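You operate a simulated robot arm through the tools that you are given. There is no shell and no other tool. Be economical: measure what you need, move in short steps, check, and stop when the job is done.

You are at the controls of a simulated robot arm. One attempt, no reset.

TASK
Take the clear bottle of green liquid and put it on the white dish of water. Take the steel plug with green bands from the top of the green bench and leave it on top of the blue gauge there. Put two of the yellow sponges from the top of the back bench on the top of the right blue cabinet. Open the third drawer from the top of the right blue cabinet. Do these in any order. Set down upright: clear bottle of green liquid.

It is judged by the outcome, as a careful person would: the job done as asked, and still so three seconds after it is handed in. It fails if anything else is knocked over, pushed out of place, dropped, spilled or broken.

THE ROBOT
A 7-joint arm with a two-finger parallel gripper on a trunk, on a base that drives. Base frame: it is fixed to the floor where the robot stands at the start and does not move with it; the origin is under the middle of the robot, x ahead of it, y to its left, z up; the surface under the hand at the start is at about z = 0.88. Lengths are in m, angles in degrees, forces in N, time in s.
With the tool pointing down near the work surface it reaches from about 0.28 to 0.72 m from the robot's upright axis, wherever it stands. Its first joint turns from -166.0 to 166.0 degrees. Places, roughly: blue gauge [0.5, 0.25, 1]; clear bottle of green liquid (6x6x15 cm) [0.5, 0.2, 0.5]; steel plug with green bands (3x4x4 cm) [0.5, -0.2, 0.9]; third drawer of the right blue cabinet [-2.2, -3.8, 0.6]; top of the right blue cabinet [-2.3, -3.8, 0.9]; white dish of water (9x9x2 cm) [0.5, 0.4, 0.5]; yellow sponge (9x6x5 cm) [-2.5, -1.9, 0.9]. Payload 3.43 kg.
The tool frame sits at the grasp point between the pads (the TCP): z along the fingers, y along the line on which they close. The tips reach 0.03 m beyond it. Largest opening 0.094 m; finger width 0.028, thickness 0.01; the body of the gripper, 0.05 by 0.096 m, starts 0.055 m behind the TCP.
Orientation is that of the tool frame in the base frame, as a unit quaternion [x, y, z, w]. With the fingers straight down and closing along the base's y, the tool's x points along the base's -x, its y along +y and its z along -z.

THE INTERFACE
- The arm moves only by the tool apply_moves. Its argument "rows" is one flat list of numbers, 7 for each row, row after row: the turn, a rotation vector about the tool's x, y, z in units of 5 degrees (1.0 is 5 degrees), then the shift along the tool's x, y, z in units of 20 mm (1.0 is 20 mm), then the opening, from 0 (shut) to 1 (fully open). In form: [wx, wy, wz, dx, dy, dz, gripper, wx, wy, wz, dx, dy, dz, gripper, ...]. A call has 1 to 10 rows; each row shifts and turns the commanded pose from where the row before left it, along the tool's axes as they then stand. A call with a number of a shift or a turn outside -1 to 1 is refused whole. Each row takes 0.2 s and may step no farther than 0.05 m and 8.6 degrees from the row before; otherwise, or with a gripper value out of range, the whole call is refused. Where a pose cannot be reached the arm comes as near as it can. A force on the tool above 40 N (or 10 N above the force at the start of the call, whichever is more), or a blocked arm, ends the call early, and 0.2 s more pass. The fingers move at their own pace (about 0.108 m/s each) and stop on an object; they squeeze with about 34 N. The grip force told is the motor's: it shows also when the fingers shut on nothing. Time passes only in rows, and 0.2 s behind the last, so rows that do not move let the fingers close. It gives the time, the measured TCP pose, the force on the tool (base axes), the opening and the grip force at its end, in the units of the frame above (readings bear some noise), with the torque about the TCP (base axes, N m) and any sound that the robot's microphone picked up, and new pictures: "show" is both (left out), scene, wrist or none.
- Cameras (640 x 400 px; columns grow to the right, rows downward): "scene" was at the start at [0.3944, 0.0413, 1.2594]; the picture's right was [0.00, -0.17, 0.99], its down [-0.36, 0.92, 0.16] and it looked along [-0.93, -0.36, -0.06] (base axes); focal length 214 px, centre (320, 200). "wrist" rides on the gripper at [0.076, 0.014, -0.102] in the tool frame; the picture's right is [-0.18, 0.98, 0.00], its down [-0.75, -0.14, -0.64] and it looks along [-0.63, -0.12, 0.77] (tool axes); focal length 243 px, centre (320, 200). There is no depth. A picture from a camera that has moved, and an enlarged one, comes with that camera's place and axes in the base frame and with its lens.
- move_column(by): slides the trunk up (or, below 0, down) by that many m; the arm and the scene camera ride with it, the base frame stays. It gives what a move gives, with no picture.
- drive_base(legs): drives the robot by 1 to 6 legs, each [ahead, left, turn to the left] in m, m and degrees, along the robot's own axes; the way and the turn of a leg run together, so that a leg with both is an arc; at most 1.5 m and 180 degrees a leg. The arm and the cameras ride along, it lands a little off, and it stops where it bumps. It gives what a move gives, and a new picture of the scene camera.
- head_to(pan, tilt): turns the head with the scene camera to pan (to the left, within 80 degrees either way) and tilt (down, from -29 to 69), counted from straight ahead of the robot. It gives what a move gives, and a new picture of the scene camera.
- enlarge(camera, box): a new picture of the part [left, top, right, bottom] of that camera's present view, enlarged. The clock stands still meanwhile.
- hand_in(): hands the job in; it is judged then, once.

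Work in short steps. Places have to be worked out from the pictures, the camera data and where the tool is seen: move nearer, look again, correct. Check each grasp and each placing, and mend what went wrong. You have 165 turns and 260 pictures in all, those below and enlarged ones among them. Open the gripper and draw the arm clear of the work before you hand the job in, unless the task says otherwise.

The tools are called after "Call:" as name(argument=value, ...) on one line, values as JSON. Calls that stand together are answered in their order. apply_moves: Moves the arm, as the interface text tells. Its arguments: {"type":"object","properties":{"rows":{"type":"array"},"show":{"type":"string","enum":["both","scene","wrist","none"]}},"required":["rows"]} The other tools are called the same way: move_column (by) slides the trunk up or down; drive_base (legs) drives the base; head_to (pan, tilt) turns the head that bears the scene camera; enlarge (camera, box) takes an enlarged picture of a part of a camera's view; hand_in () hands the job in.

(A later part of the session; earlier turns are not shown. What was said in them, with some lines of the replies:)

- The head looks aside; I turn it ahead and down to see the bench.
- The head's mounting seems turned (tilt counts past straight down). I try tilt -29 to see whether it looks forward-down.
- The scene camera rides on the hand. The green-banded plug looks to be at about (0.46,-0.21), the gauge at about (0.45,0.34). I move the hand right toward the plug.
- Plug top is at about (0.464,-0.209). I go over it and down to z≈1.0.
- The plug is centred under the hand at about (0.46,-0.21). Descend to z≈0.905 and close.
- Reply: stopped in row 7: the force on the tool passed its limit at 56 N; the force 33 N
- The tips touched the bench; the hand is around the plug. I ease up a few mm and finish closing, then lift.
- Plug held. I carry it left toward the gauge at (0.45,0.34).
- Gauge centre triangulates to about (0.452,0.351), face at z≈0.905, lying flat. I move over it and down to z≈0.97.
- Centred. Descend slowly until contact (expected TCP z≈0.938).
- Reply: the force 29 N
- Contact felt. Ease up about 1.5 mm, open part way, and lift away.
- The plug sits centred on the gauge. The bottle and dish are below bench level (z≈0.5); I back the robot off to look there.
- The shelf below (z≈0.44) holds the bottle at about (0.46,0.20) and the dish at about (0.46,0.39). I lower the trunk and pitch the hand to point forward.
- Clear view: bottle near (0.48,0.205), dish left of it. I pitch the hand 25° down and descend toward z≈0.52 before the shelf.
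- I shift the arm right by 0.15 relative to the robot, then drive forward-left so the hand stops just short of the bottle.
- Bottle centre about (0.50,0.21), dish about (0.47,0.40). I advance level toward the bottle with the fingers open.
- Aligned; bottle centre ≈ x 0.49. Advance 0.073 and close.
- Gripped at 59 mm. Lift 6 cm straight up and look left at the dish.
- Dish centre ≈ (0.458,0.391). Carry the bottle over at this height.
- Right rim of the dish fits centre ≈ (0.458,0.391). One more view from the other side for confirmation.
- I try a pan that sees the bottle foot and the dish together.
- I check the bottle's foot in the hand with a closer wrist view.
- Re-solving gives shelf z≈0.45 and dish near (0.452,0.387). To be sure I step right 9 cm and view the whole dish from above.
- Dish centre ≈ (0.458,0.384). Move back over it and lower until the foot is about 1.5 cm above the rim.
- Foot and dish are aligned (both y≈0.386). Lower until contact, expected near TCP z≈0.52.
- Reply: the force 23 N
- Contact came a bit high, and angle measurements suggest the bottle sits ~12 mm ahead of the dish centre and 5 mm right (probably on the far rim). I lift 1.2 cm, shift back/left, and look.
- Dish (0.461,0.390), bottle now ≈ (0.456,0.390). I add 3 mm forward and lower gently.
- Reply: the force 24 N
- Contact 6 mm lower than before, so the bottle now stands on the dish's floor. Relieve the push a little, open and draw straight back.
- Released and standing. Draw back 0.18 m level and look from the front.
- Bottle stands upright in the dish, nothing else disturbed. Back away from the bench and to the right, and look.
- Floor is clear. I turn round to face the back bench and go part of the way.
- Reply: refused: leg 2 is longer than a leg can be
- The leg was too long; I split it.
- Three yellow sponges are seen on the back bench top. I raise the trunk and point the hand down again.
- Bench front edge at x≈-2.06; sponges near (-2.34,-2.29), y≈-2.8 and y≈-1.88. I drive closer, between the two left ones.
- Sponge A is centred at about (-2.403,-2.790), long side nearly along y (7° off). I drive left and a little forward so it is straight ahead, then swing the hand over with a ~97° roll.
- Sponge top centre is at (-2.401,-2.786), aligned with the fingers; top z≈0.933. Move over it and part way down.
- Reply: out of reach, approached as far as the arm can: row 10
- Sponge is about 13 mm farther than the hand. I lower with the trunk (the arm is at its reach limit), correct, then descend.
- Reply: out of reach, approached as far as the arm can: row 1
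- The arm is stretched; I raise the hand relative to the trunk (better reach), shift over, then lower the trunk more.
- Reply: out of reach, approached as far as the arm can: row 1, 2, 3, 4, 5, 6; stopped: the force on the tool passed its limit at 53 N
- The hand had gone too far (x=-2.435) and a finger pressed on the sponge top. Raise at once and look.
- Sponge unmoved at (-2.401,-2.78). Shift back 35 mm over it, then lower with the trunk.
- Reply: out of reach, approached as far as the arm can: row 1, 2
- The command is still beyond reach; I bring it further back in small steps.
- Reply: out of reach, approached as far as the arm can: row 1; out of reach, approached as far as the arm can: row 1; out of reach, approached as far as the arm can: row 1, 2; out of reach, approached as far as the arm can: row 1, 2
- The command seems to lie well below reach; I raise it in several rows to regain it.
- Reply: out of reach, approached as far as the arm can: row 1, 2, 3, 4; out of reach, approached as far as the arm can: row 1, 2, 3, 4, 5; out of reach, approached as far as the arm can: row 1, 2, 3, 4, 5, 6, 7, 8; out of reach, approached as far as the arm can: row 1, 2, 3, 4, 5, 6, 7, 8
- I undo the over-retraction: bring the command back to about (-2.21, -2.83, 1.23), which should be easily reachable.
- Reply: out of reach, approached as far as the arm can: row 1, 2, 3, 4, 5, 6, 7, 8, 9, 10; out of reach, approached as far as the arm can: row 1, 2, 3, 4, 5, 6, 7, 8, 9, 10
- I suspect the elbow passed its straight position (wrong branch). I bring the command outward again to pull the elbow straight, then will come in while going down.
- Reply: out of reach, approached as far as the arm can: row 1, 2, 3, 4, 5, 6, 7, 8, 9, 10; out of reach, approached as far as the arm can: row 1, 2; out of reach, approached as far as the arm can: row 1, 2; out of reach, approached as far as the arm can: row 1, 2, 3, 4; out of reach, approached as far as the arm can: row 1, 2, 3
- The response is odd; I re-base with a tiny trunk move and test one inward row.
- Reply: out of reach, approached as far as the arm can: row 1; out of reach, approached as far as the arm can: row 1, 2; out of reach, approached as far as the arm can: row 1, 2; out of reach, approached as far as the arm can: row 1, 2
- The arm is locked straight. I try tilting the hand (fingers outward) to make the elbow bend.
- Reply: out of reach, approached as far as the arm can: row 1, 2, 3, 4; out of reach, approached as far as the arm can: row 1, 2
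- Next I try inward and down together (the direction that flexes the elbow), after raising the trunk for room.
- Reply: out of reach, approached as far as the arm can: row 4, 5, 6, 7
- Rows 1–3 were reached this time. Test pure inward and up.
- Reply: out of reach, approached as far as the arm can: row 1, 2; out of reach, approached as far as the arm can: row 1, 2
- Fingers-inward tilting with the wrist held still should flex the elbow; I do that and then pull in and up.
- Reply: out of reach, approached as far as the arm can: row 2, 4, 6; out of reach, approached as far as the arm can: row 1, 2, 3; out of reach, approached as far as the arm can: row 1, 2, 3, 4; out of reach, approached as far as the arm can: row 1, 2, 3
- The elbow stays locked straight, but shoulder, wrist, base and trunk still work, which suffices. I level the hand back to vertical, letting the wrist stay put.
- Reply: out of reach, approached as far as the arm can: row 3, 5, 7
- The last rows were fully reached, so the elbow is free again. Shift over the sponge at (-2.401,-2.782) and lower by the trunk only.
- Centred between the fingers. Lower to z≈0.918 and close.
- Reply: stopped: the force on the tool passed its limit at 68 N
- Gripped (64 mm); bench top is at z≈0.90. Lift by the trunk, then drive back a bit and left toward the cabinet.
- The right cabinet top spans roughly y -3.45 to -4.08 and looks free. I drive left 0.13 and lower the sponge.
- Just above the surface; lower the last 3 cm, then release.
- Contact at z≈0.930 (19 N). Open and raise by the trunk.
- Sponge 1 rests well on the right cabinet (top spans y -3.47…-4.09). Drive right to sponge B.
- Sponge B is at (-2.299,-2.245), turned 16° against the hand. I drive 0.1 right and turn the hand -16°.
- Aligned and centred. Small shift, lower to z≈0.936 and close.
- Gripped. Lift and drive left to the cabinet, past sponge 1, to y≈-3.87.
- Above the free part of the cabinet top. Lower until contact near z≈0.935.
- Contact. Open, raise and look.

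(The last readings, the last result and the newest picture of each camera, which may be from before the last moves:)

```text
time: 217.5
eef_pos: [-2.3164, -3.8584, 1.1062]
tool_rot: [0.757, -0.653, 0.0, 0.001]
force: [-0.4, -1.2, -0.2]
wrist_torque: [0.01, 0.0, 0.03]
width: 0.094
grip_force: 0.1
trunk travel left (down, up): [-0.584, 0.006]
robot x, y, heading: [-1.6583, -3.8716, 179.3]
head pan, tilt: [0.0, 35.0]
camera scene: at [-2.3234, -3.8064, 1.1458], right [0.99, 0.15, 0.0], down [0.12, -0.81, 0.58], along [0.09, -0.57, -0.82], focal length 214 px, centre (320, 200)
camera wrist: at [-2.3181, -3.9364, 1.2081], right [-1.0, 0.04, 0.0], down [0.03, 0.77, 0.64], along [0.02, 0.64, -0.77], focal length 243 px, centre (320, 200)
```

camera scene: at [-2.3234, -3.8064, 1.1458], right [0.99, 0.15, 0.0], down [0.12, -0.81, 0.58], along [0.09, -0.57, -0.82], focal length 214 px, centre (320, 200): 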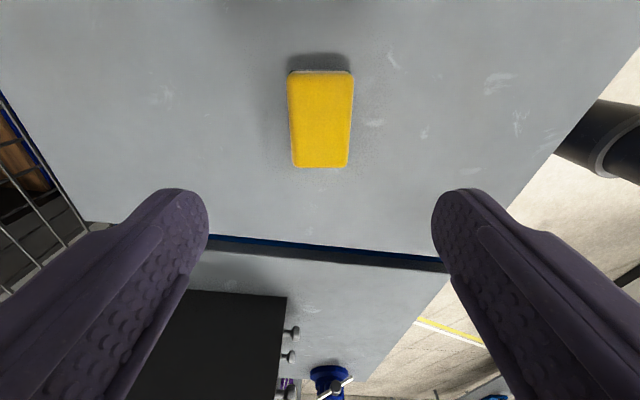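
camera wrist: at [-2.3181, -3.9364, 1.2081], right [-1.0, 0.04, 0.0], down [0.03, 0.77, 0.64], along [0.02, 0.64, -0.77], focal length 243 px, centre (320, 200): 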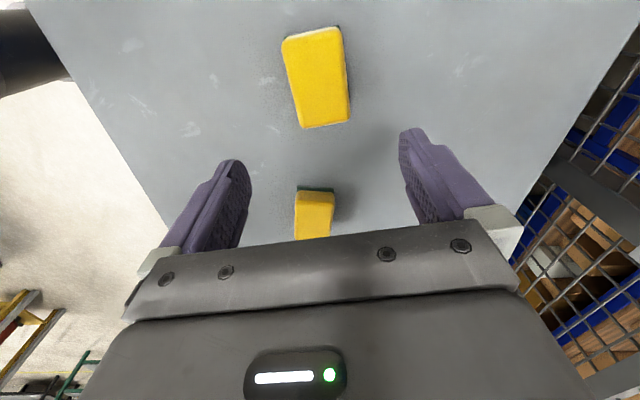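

Both sponges lie on the right cabinet. Now the drawer: back off 0.7 m, straighten the yaw and pitch the hand forward so the fingers close vertically.

Call:
drive_base(legs=[[-0.75, 0, 0]])

Call:
move_column(by=-0.3)

Call:
apply_moves(rows=[-1, 0, 0, 0, -1, 0, 1, -1, 0, 0, 0, -1, 0, 1, -1, 0, 0, 0, -1, 0, 1, -1, 0, 0, 0, -1, 0, 1, -1, 0, 0, 0, -1, 0, 1, -1, 0, 0, 0, -1, -0.5, 1, -1, 0, 0, 0, -1, -0.5, 1, -1, 0, 0, 0, -0.5, -1, 1, -1, 0, 0, 0, -0.5, -1, 1, -1, 0, 0, 0, 0, -1, 1], show="none")

```text
time: 221.6
eef_pos: [-1.5633, -3.8685, 1.1062]
tool_rot: [0.76, -0.65, 0.001, 0.0]
force: [0.2, -0.5, 0.2]
wrist_torque: [-0.01, 0.01, 0.01]
width: 0.0939
grip_force: 0.0
trunk travel left (down, up): [-0.584, 0.006]
robot x, y, heading: [-0.903, -3.8744, 179.8]
head pan, tilt: [0.0, 35.0]
camera scene: at [-1.5712, -3.8158, 1.1462], right [0.99, 0.15, 0.0], down [0.13, -0.81, 0.58], along [0.09, -0.57, -0.82], focal length 214 px, centre (320, 200)
```

scene: 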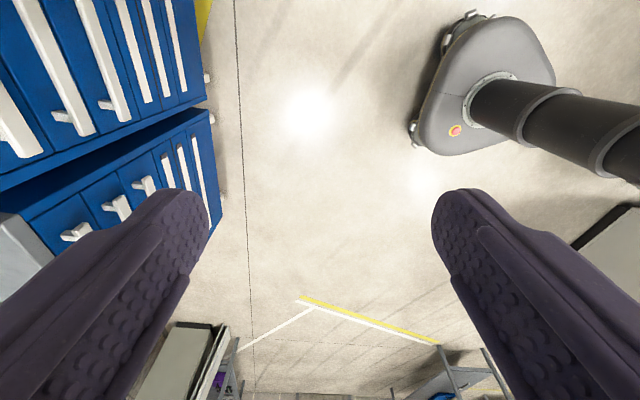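

```text
time: 224.6
eef_pos: [-1.5635, -3.8697, 0.8072]
tool_rot: [0.76, -0.65, 0.001, 0.0]
force: [0.3, 0.0, -0.3]
wrist_torque: [0.01, -0.01, 0.03]
width: 0.0943
grip_force: 0.0
trunk travel left (down, up): [-0.284, 0.306]
robot x, y, heading: [-0.9086, -3.8794, 179.7]
head pan, tilt: [0.0, 35.0]
```

```text
time: 226.8
eef_pos: [-1.3689, -3.8375, 0.8227]
tool_rot: [0.688, -0.59, -0.275, 0.322]
force: [0.2, -0.2, -0.5]
wrist_torque: [-0.03, -0.01, 0.0]
width: 0.094
grip_force: 0.0
trunk travel left (down, up): [-0.284, 0.306]
robot x, y, heading: [-0.9078, -3.8764, 180.0]
head pan, tilt: [0.0, 35.0]
```

The drawers have long white horizontal bar handles. Finish pitching to horizontal.

Call:
apply_moves(rows=[-1, 0, 0, 0, 0, 0, 1, -1, 0, 0, 0, 0, 0, 1, -1, 0, 0, 0, 0, 0, 1, -1, 0, 0, 0, 0, 0, 1, -1, 0, 0, 0, 0, 0, 1, -1, 0, 0, 0, 0, 0, 1, -1, 0, 0, 0, 0, 0, 1, -1, 0, 0, 0, 0, 0, 1, 0, 0.8, 0, 0, 0, 0, 1, 0, 0.8, 0, 0, 0, 0, 1], show="wrist")

Call:
head_to(pan=0, tilt=0)

```text
time: 229.0
eef_pos: [-1.369, -3.8367, 0.8222]
tool_rot: [0.567, -0.421, -0.42, 0.57]
force: [0.0, 0.3, -0.7]
wrist_torque: [0.02, -0.01, 0.0]
width: 0.0939
grip_force: 0.1
trunk travel left (down, up): [-0.284, 0.306]
robot x, y, heading: [-0.9072, -3.8762, 179.9]
head pan, tilt: [0.0, 35.0]
camera wrist: at [-1.2483, -3.881, 0.8356], right [-0.05, 0.18, 0.98], down [0.39, 0.91, -0.14], along [-0.92, 0.38, -0.12], focal length 243 px, centre (320, 200)
```

wrist: 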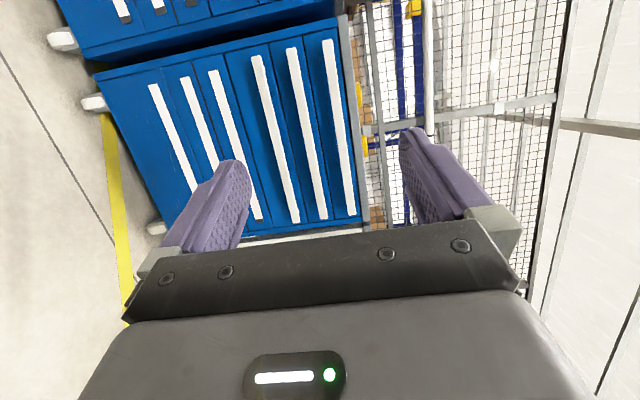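

```text
time: 230.0
eef_pos: [-1.3693, -3.8377, 0.8202]
tool_rot: [0.568, -0.422, -0.42, 0.569]
force: [-0.5, 0.2, -0.5]
wrist_torque: [-0.02, 0.02, 0.03]
width: 0.0941
grip_force: 0.1
trunk travel left (down, up): [-0.284, 0.306]
robot x, y, heading: [-0.905, -3.8782, 179.7]
head pan, tilt: [0.0, 0.0]
camera scene: at [-1.3626, -3.7217, 0.8195], right [0.0, 0.0, -1.0], down [0.29, -0.96, 0.0], along [-0.96, -0.29, 0.0], focal length 214 px, centre (320, 200)
```

scene: 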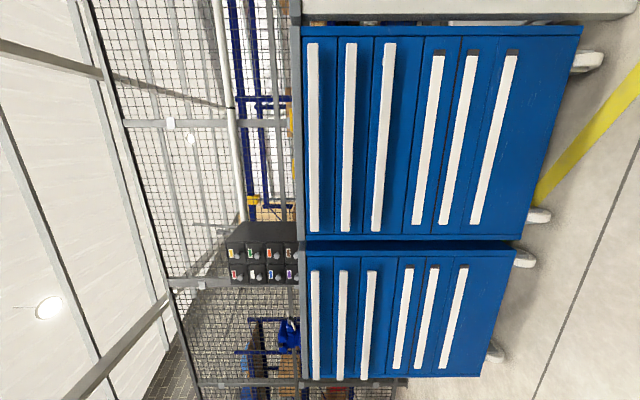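

Yaw went the wrong way (17° off); I correct it, and lower the trunk 0.18 to the third handle's height (z≈0.64).

Call:
apply_moves(rows=[0, -1, 0, 0, 0, 0, 1, 0, -1, 0, 0, 0, 0, 1, 0, -1, 0, 0, 0, 0, 1, 0, -0.4, 0, 0, 0, 0, 1], show="none")

Call:
move_column(by=-0.18)

Call:
apply_moves(rows=[0, 0, 0, 0, 0, 0, 1], show="both")

```text
time: 231.0
eef_pos: [-1.3694, -3.8392, 0.8211]
tool_rot: [-0.499, 0.501, 0.5, -0.5]
force: [-0.2, 0.2, -0.5]
wrist_torque: [0.0, 0.01, 0.01]
width: 0.0939
grip_force: 0.1
trunk travel left (down, up): [-0.284, 0.306]
robot x, y, heading: [-0.9028, -3.8758, 179.9]
head pan, tilt: [0.0, 0.0]
```

```text
time: 233.0
eef_pos: [-1.3687, -3.8382, 0.6422]
tool_rot: [-0.499, 0.501, 0.5, -0.5]
force: [0.2, 0.2, -0.1]
wrist_torque: [-0.03, 0.0, 0.0]
width: 0.094
grip_force: 0.0
trunk travel left (down, up): [-0.104, 0.486]
robot x, y, heading: [-0.9067, -3.8786, 179.9]
head pan, tilt: [0.0, 0.0]
```

```text
time: 233.4
eef_pos: [-1.3697, -3.8377, 0.6411]
tool_rot: [-0.499, 0.501, 0.5, -0.5]
force: [-0.7, 0.5, -0.4]
wrist_torque: [0.0, -0.03, 0.01]
width: 0.0938
grip_force: 0.1
trunk travel left (down, up): [-0.104, 0.486]
robot x, y, heading: [-0.9058, -3.8801, 179.7]
head pan, tilt: [0.0, 0.0]
camera scene: at [-1.3286, -3.7286, 0.6394], right [0.0, 0.0, -1.0], down [0.0, -1.0, 0.0], along [-1.0, 0.0, 0.0], focal length 214 px, centre (320, 200)
camera wrist: at [-1.2661, -3.9143, 0.6555], right [0.0, 0.19, 0.98], down [0.64, 0.75, -0.14], along [-0.77, 0.63, -0.12], focal length 243 px, centre (320, 200)
```

scene: 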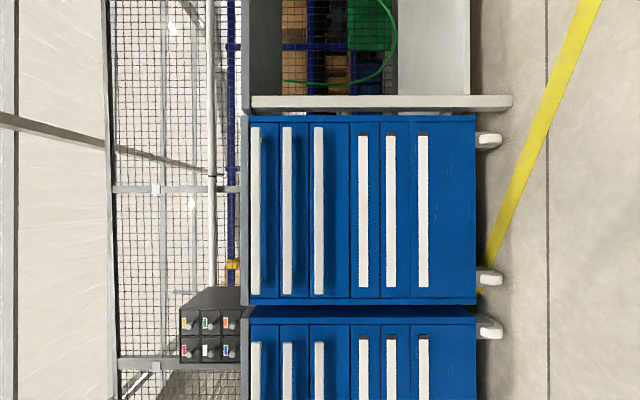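
wrist: 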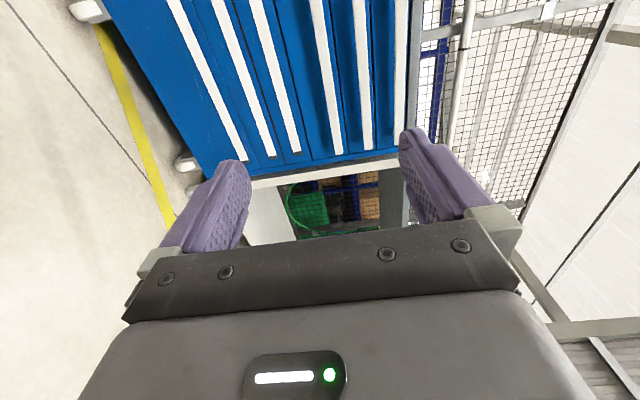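

The view is frontal: the third handle is at z≈0.642, cabinet face at x≈-2.04. I centre in y (≈-3.76), drive 0.42 closer and look.

Call:
apply_moves(rows=[0, 0, 0, -1, 0, 0, 1, 0, 0, 0, -1, 0, 0, 1, 0, 0, 0, -1, 0, 0, 1, 0, 0, 0, -0.8, 0, 0, 1], show="none")

Call:
drive_base(legs=[[0.42, 0, 0]])

Call:
head_to(pan=0, tilt=25)

Call:
apply_moves(rows=[0, 0, 0, 0, 0, 0, 1], show="wrist")

```text
time: 234.4
eef_pos: [-1.369, -3.7627, 0.6408]
tool_rot: [-0.499, 0.501, 0.5, -0.5]
force: [-0.4, -1.0, -0.3]
wrist_torque: [0.01, 0.02, 0.01]
width: 0.0939
grip_force: 0.0
trunk travel left (down, up): [-0.104, 0.486]
robot x, y, heading: [-0.9053, -3.8787, 179.9]
head pan, tilt: [0.0, 0.0]
```

```text
time: 237.0
eef_pos: [-1.7873, -3.7623, 0.6421]
tool_rot: [-0.5, 0.501, 0.5, -0.5]
force: [-0.6, 0.0, 0.0]
wrist_torque: [0.01, 0.03, -0.02]
width: 0.0941
grip_force: 0.1
trunk travel left (down, up): [-0.104, 0.486]
robot x, y, heading: [-1.3313, -3.8778, 180.0]
head pan, tilt: [0.0, 0.0]
camera scene: at [-1.7478, -3.6522, 0.6398], right [0.0, 0.0, -1.0], down [0.0, -1.0, 0.0], along [-1.0, 0.0, 0.0], focal length 214 px, centre (320, 200)
```

scene: 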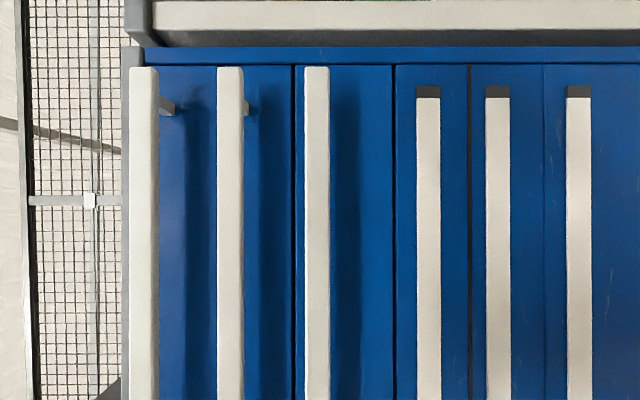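

```text
time: 237.9
eef_pos: [-1.7872, -3.7619, 0.6414]
tool_rot: [0.5, -0.5, -0.499, 0.501]
force: [-0.8, -0.2, 0.1]
wrist_torque: [-0.01, 0.0, 0.0]
width: 0.0941
grip_force: 0.0
trunk travel left (down, up): [-0.104, 0.486]
robot x, y, heading: [-1.3223, -3.8765, 180.0]
head pan, tilt: [0.0, 25.0]
camera scene: at [-1.75, -3.6925, 0.6398], right [0.0, 0.0, -1.0], down [0.42, -0.91, 0.0], along [-0.91, -0.42, 0.0], focal length 214 px, centre (320, 200)
```

scene: 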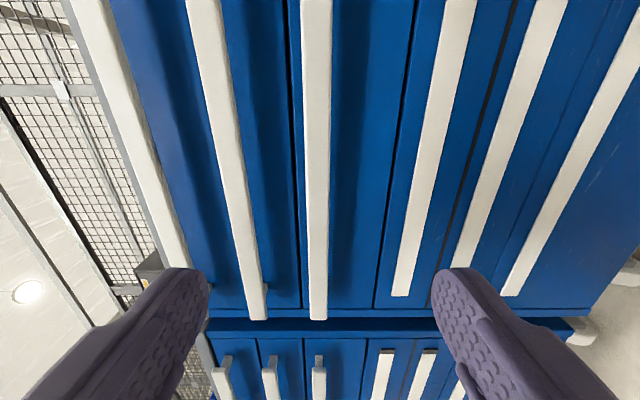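

```text
time: 238.3
eef_pos: [-1.788, -3.7619, 0.6414]
tool_rot: [0.5, -0.5, -0.5, 0.5]
force: [0.5, -0.6, -0.8]
wrist_torque: [0.0, 0.02, -0.03]
width: 0.0941
grip_force: 0.1
trunk travel left (down, up): [-0.104, 0.486]
robot x, y, heading: [-1.3255, -3.8736, 179.8]
head pan, tilt: [0.0, 25.0]
camera wrist: at [-1.6852, -3.8379, 0.6558], right [0.0, 0.19, 0.98], down [0.64, 0.75, -0.14], along [-0.77, 0.63, -0.12], focal length 243 px, centre (320, 200)
```

wrist: 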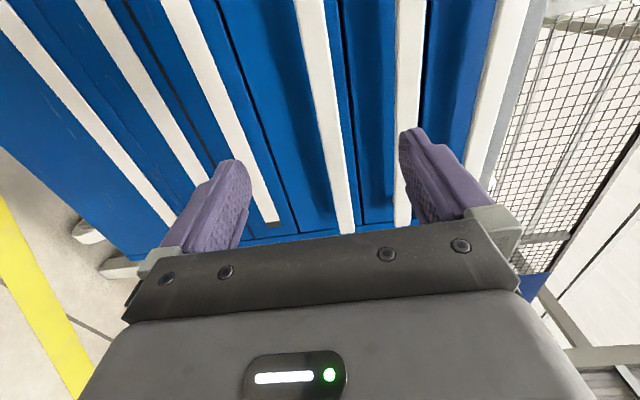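

Handle 3 is a standoff bar at z≈0.643, x≈-2.00, 3 cm tall. Drive 0.17 closer and check the straddle.

Call:
drive_base(legs=[[0.165, 0, 0]])

Call:
apply_moves(rows=[0, 0, 0, 0, 0.08, 0, 1], show="wrist")

```text
time: 239.7
eef_pos: [-1.9529, -3.7617, 0.6422]
tool_rot: [0.499, -0.5, -0.5, 0.501]
force: [0.9, -0.7, 0.2]
wrist_torque: [-0.02, 0.02, 0.02]
width: 0.0941
grip_force: 0.0
trunk travel left (down, up): [-0.104, 0.486]
robot x, y, heading: [-1.4916, -3.882, 180.0]
head pan, tilt: [0.0, 25.0]
camera scene: at [-1.9146, -3.693, 0.6398], right [0.0, 0.0, -1.0], down [0.42, -0.91, 0.0], along [-0.91, -0.42, 0.0], focal length 214 px, centre (320, 200)
```

scene: 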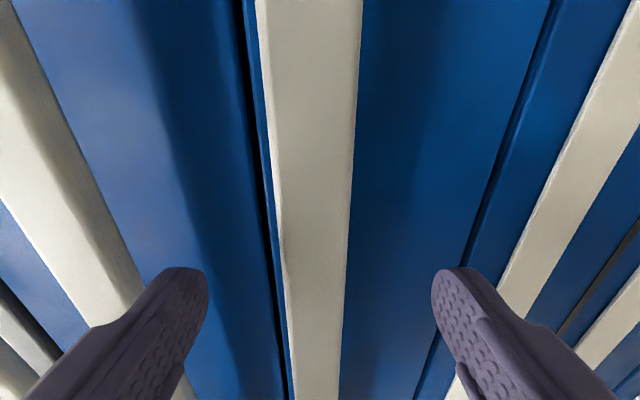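

```text
time: 240.1
eef_pos: [-1.9537, -3.7617, 0.6435]
tool_rot: [-0.499, 0.5, 0.5, -0.5]
force: [0.4, -1.0, 0.5]
wrist_torque: [0.0, -0.03, 0.01]
width: 0.0937
grip_force: 0.0
trunk travel left (down, up): [-0.104, 0.486]
robot x, y, heading: [-1.4895, -3.8791, 179.8]
head pan, tilt: [0.0, 25.0]
camera wrist: at [-1.8498, -3.8382, 0.6575], right [0.0, 0.19, 0.98], down [0.64, 0.75, -0.14], along [-0.77, 0.63, -0.12], focal length 243 px, centre (320, 200)
```

wrist: 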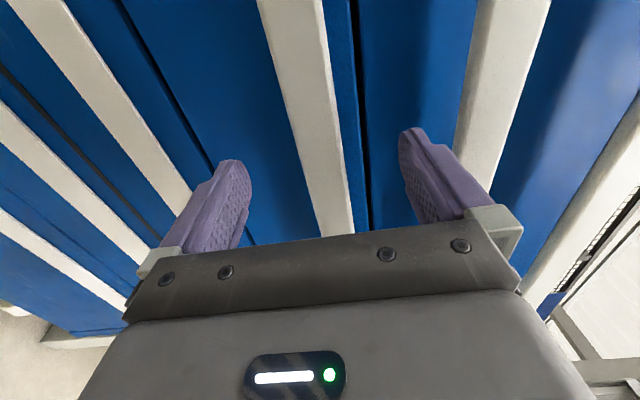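

The bar is centred between the fingers. Advance 4 cm and close on it.

Call:
apply_moves(rows=[0, 0, 0, 0, 0, 1, 1, 0, 0, 0, 0, 0, 0.9, 1, 0, 0, 0, 0, 0, 0, 0, 0, 0, 0, 0, 0, 0, 0, 0, 0, 0, 0, 0, 0, 0, 0, 0, 0, 0, 0, 0, 0], show="both")

```text
time: 241.5
eef_pos: [-1.9913, -3.763, 0.6443]
tool_rot: [0.498, -0.5, -0.501, 0.501]
force: [-2.9, 0.8, 21.0]
wrist_torque: [0.2, -0.12, 0.2]
width: 0.0325
grip_force: 44.7
trunk travel left (down, up): [-0.104, 0.486]
robot x, y, heading: [-1.4898, -3.8756, 180.0]
head pan, tilt: [0.0, 25.0]
camera scene: at [-1.9533, -3.6933, 0.6424], right [0.0, 0.0, -1.0], down [0.42, -0.91, 0.0], along [-0.91, -0.42, 0.0], focal length 214 px, centre (320, 200)
camera wrist: at [-1.8883, -3.8385, 0.658], right [0.0, 0.19, 0.98], down [0.64, 0.75, -0.14], along [-0.77, 0.63, -0.12], focal length 243 px, centre (320, 200)
```

scene: 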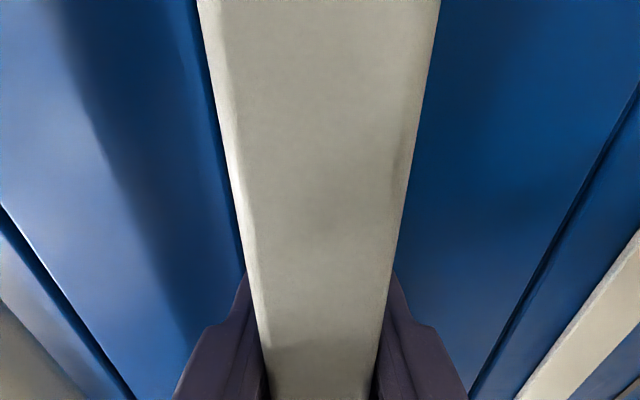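
wrist: 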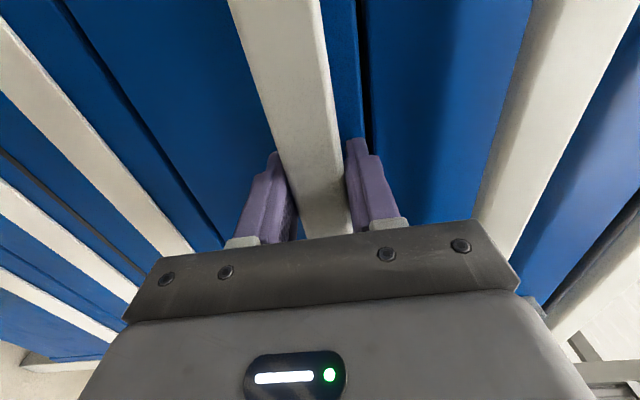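

The bar is gripped (32 mm). Ease the vertical force and test the pull with 4 cm of arm motion.

Call:
apply_moves(rows=[0, 0, 0, 0, 0.1, 0, 0, 0, 0, 0, 0, 0, -0.5, 0, 0, 0, 0, 0, 0, -0.5, 0, 0, 0, 0, 0, 0, -0.5, 0, 0, 0, 0, 0, 0, -0.5, 0], show="wrist")

```text
time: 242.7
eef_pos: [-1.9496, -3.7628, 0.6441]
tool_rot: [0.5, -0.501, -0.499, 0.501]
force: [1.8, 1.0, -0.9]
wrist_torque: [0.39, -0.14, -0.03]
width: 0.0326
grip_force: 44.7
trunk travel left (down, up): [-0.104, 0.486]
robot x, y, heading: [-1.4914, -3.8753, 180.2]
head pan, tilt: [0.0, 25.0]
camera wrist: at [-1.847, -3.8384, 0.6586], right [0.0, 0.19, 0.98], down [0.64, 0.75, -0.14], along [-0.77, 0.63, -0.12], focal length 243 px, centre (320, 200)
```

wrist: 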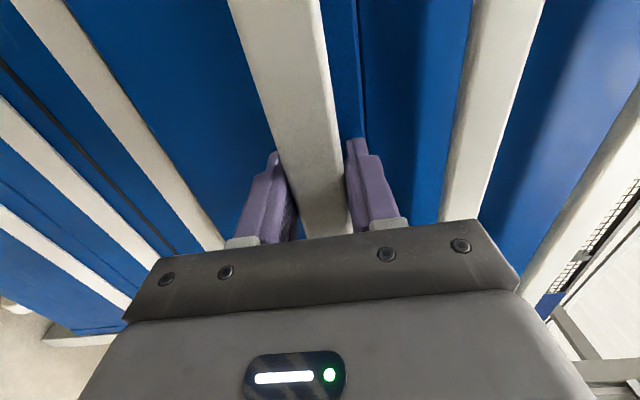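

The drawer comes along with little force. Pull it open with the base, 0.27 m more.

Call:
drive_base(legs=[[-0.27, 0, 0]])

Call:
apply_moves(rows=[0, 0, 0, 0, 0, 0, 0], show="wrist")

```text
time: 244.6
eef_pos: [-1.6814, -3.7619, 0.6436]
tool_rot: [-0.5, 0.501, 0.499, -0.5]
force: [1.1, 13.5, -11.8]
wrist_torque: [0.42, 0.17, -0.9]
width: 0.0324
grip_force: 44.6
trunk travel left (down, up): [-0.104, 0.486]
robot x, y, heading: [-1.2219, -3.8757, -180.0]
head pan, tilt: [0.0, 25.0]
camera scene: at [-1.6429, -3.6927, 0.6425], right [0.0, 0.0, -1.0], down [0.42, -0.91, 0.0], along [-0.91, -0.42, 0.0], focal length 214 px, centre (320, 200)
```

scene: 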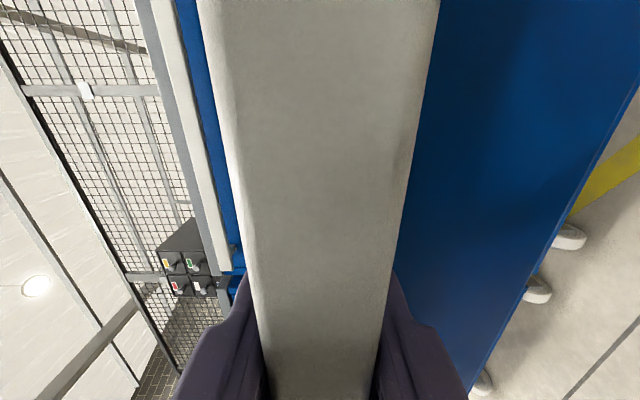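

```text
time: 245.0
eef_pos: [-1.6812, -3.7634, 0.6432]
tool_rot: [0.501, -0.5, -0.499, 0.501]
force: [-1.4, 3.6, -6.1]
wrist_torque: [0.1, -0.3, 0.52]
width: 0.0323
grip_force: 44.9
trunk travel left (down, up): [-0.104, 0.486]
robot x, y, heading: [-1.2192, -3.8741, -179.5]
head pan, tilt: [0.0, 25.0]
camera wrist: at [-1.5777, -3.8379, 0.6585], right [0.0, 0.18, 0.98], down [0.64, 0.75, -0.14], along [-0.77, 0.63, -0.12], focal length 243 px, centre (320, 200)
```

wrist: 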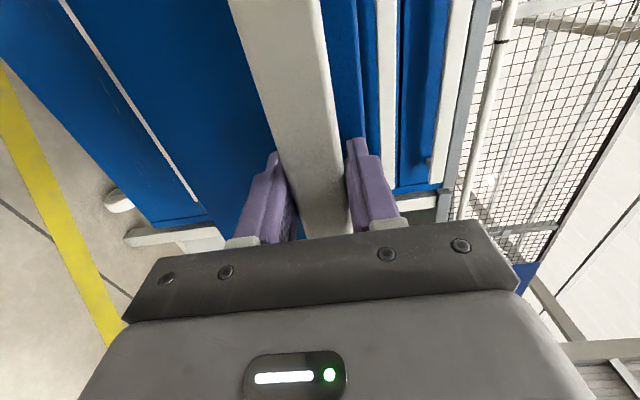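

The drawer is out ~0.31 m. I pull 6 cm more, gently.

Call:
drive_base(legs=[[-0.06, 0, 0]])

```text
time: 246.0
eef_pos: [-1.6206, -3.7622, 0.6433]
tool_rot: [0.5, -0.5, -0.499, 0.501]
force: [2.9, 5.9, -8.2]
wrist_torque: [0.38, 0.19, 0.31]
width: 0.0324
grip_force: 45.4
trunk travel left (down, up): [-0.104, 0.486]
robot x, y, heading: [-1.1634, -3.877, -180.0]
head pan, tilt: [0.0, 25.0]
camera scene: at [-1.5822, -3.6927, 0.6426], right [0.0, 0.0, -1.0], down [0.42, -0.91, 0.0], along [-0.91, -0.42, 0.0], focal length 214 px, centre (320, 200)
```

scene: 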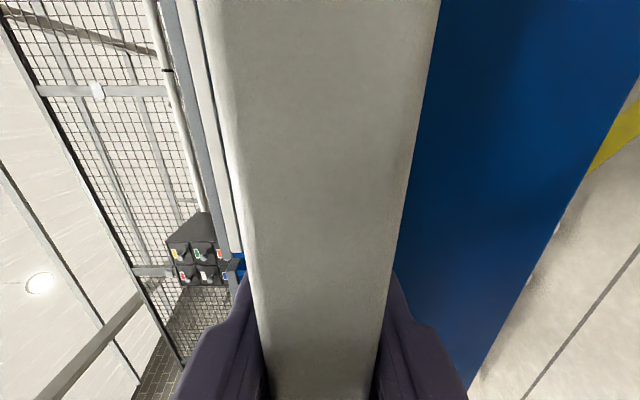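

Out about 0.37 m. Release and drive straight back to clear, then look at the whole.

Call:
apply_moves(rows=[0, 0, 0, 0, 0, 0, 1, 0, 0, 0, 0, 0, 0, 1, 0, 0, 0, 0, 0, 0, 1, 0, 0, 0, 0, 0, 0, 1], show="none")

Call:
drive_base(legs=[[-0.45, 0, 0]])

Call:
move_column(by=0.47)

Call:
head_to(pan=-40, tilt=0)

```text
time: 247.0
eef_pos: [-1.62, -3.7614, 0.6446]
tool_rot: [0.501, -0.5, -0.499, 0.5]
force: [0.0, -0.1, -0.2]
wrist_torque: [0.0, -0.04, -0.01]
width: 0.0939
grip_force: 0.0
trunk travel left (down, up): [-0.104, 0.486]
robot x, y, heading: [-1.1596, -3.8772, -180.0]
head pan, tilt: [0.0, 25.0]
```

```text
time: 249.7
eef_pos: [-1.1697, -3.7613, 0.6438]
tool_rot: [0.501, -0.5, -0.499, 0.5]
force: [-0.2, -0.4, 1.2]
wrist_torque: [-0.02, -0.03, -0.01]
width: 0.0941
grip_force: 0.1
trunk travel left (down, up): [-0.104, 0.486]
robot x, y, heading: [-0.7124, -3.8773, -179.7]
head pan, tilt: [0.0, 25.0]
camera scene: at [-1.1325, -3.6926, 0.6427], right [0.0, 0.0, -1.0], down [0.43, -0.91, 0.0], along [-0.91, -0.43, 0.0], focal length 214 px, centre (320, 200)
```

scene: 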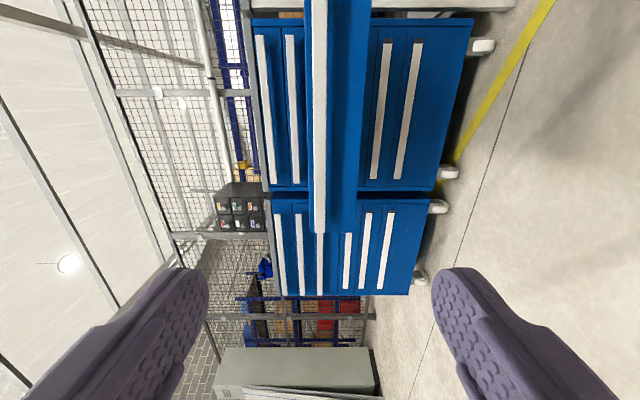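

```text
refused: 0.47 is not a number from -0.4 to 0.4
```

```text
time: 250.8
eef_pos: [-1.1712, -3.7615, 0.6444]
tool_rot: [0.501, -0.5, -0.498, 0.501]
force: [-0.5, -0.3, -0.3]
wrist_torque: [-0.01, 0.01, 0.02]
width: 0.0938
grip_force: 0.0
trunk travel left (down, up): [-0.104, 0.486]
robot x, y, heading: [-0.7098, -3.8762, -179.9]
head pan, tilt: [-40.0, 0.0]
camera scene: at [-1.1094, -3.6523, 0.5849], right [0.64, 0.0, -0.77], down [0.0, -1.0, 0.0], along [-0.77, 0.0, -0.64], focal length 214 px, centre (320, 200)
```

scene: 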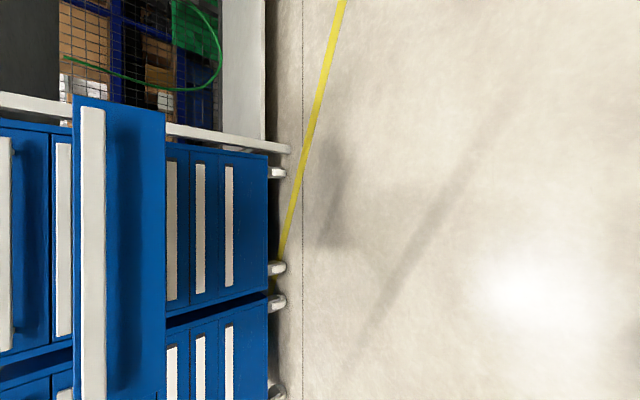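

The third drawer stands open, others closed. One last check of the cabinet top from above.

Call:
move_column(by=0.4)

Call:
head_to(pan=-20, tilt=0)

```text
time: 254.6
eef_pos: [-1.1721, -3.7622, 1.0445]
tool_rot: [0.501, -0.5, -0.498, 0.502]
force: [-0.2, -0.1, 0.2]
wrist_torque: [0.0, 0.0, 0.01]
width: 0.0941
grip_force: 0.1
trunk travel left (down, up): [-0.504, 0.086]
robot x, y, heading: [-0.7116, -3.8764, -179.7]
head pan, tilt: [-40.0, 0.0]
```

```text
time: 255.5
eef_pos: [-1.1707, -3.7614, 1.0448]
tool_rot: [0.501, -0.5, -0.498, 0.5]
force: [-0.2, 0.0, -0.2]
wrist_torque: [0.02, -0.02, -0.04]
width: 0.0938
grip_force: 0.1
trunk travel left (down, up): [-0.504, 0.086]
robot x, y, heading: [-0.7069, -3.8767, -179.7]
head pan, tilt: [-20.0, 0.0]
camera scene: at [-1.1251, -3.6522, 1.0119], right [0.34, 0.0, -0.94], down [0.0, -1.0, 0.0], along [-0.94, 0.0, -0.34], focal length 214 px, centre (320, 200)
```

scene: 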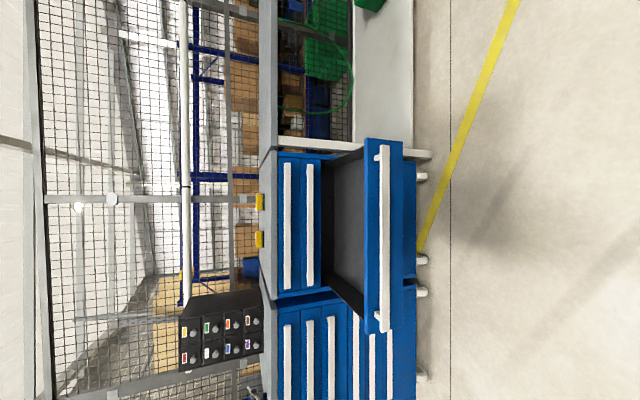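

Two sponges are on the right cabinet, its third drawer is open, the plug and bottle are placed, and the arm is clear with the gripper open. Handing in.

Call:
hand_in()

```text
The job is handed in.
```

All four parts of the job are done and it has been handed in:
- **Bottle:** the clear bottle of green liquid stands upright in the white dish.
- **Plug:** the steel plug with green bands is on top of the blue gauge.
- **Sponges:** two yellow sponges are on top of the right blue cabinet.
- **Drawer:** the third drawer of that cabinet is open by about 0.37 m.
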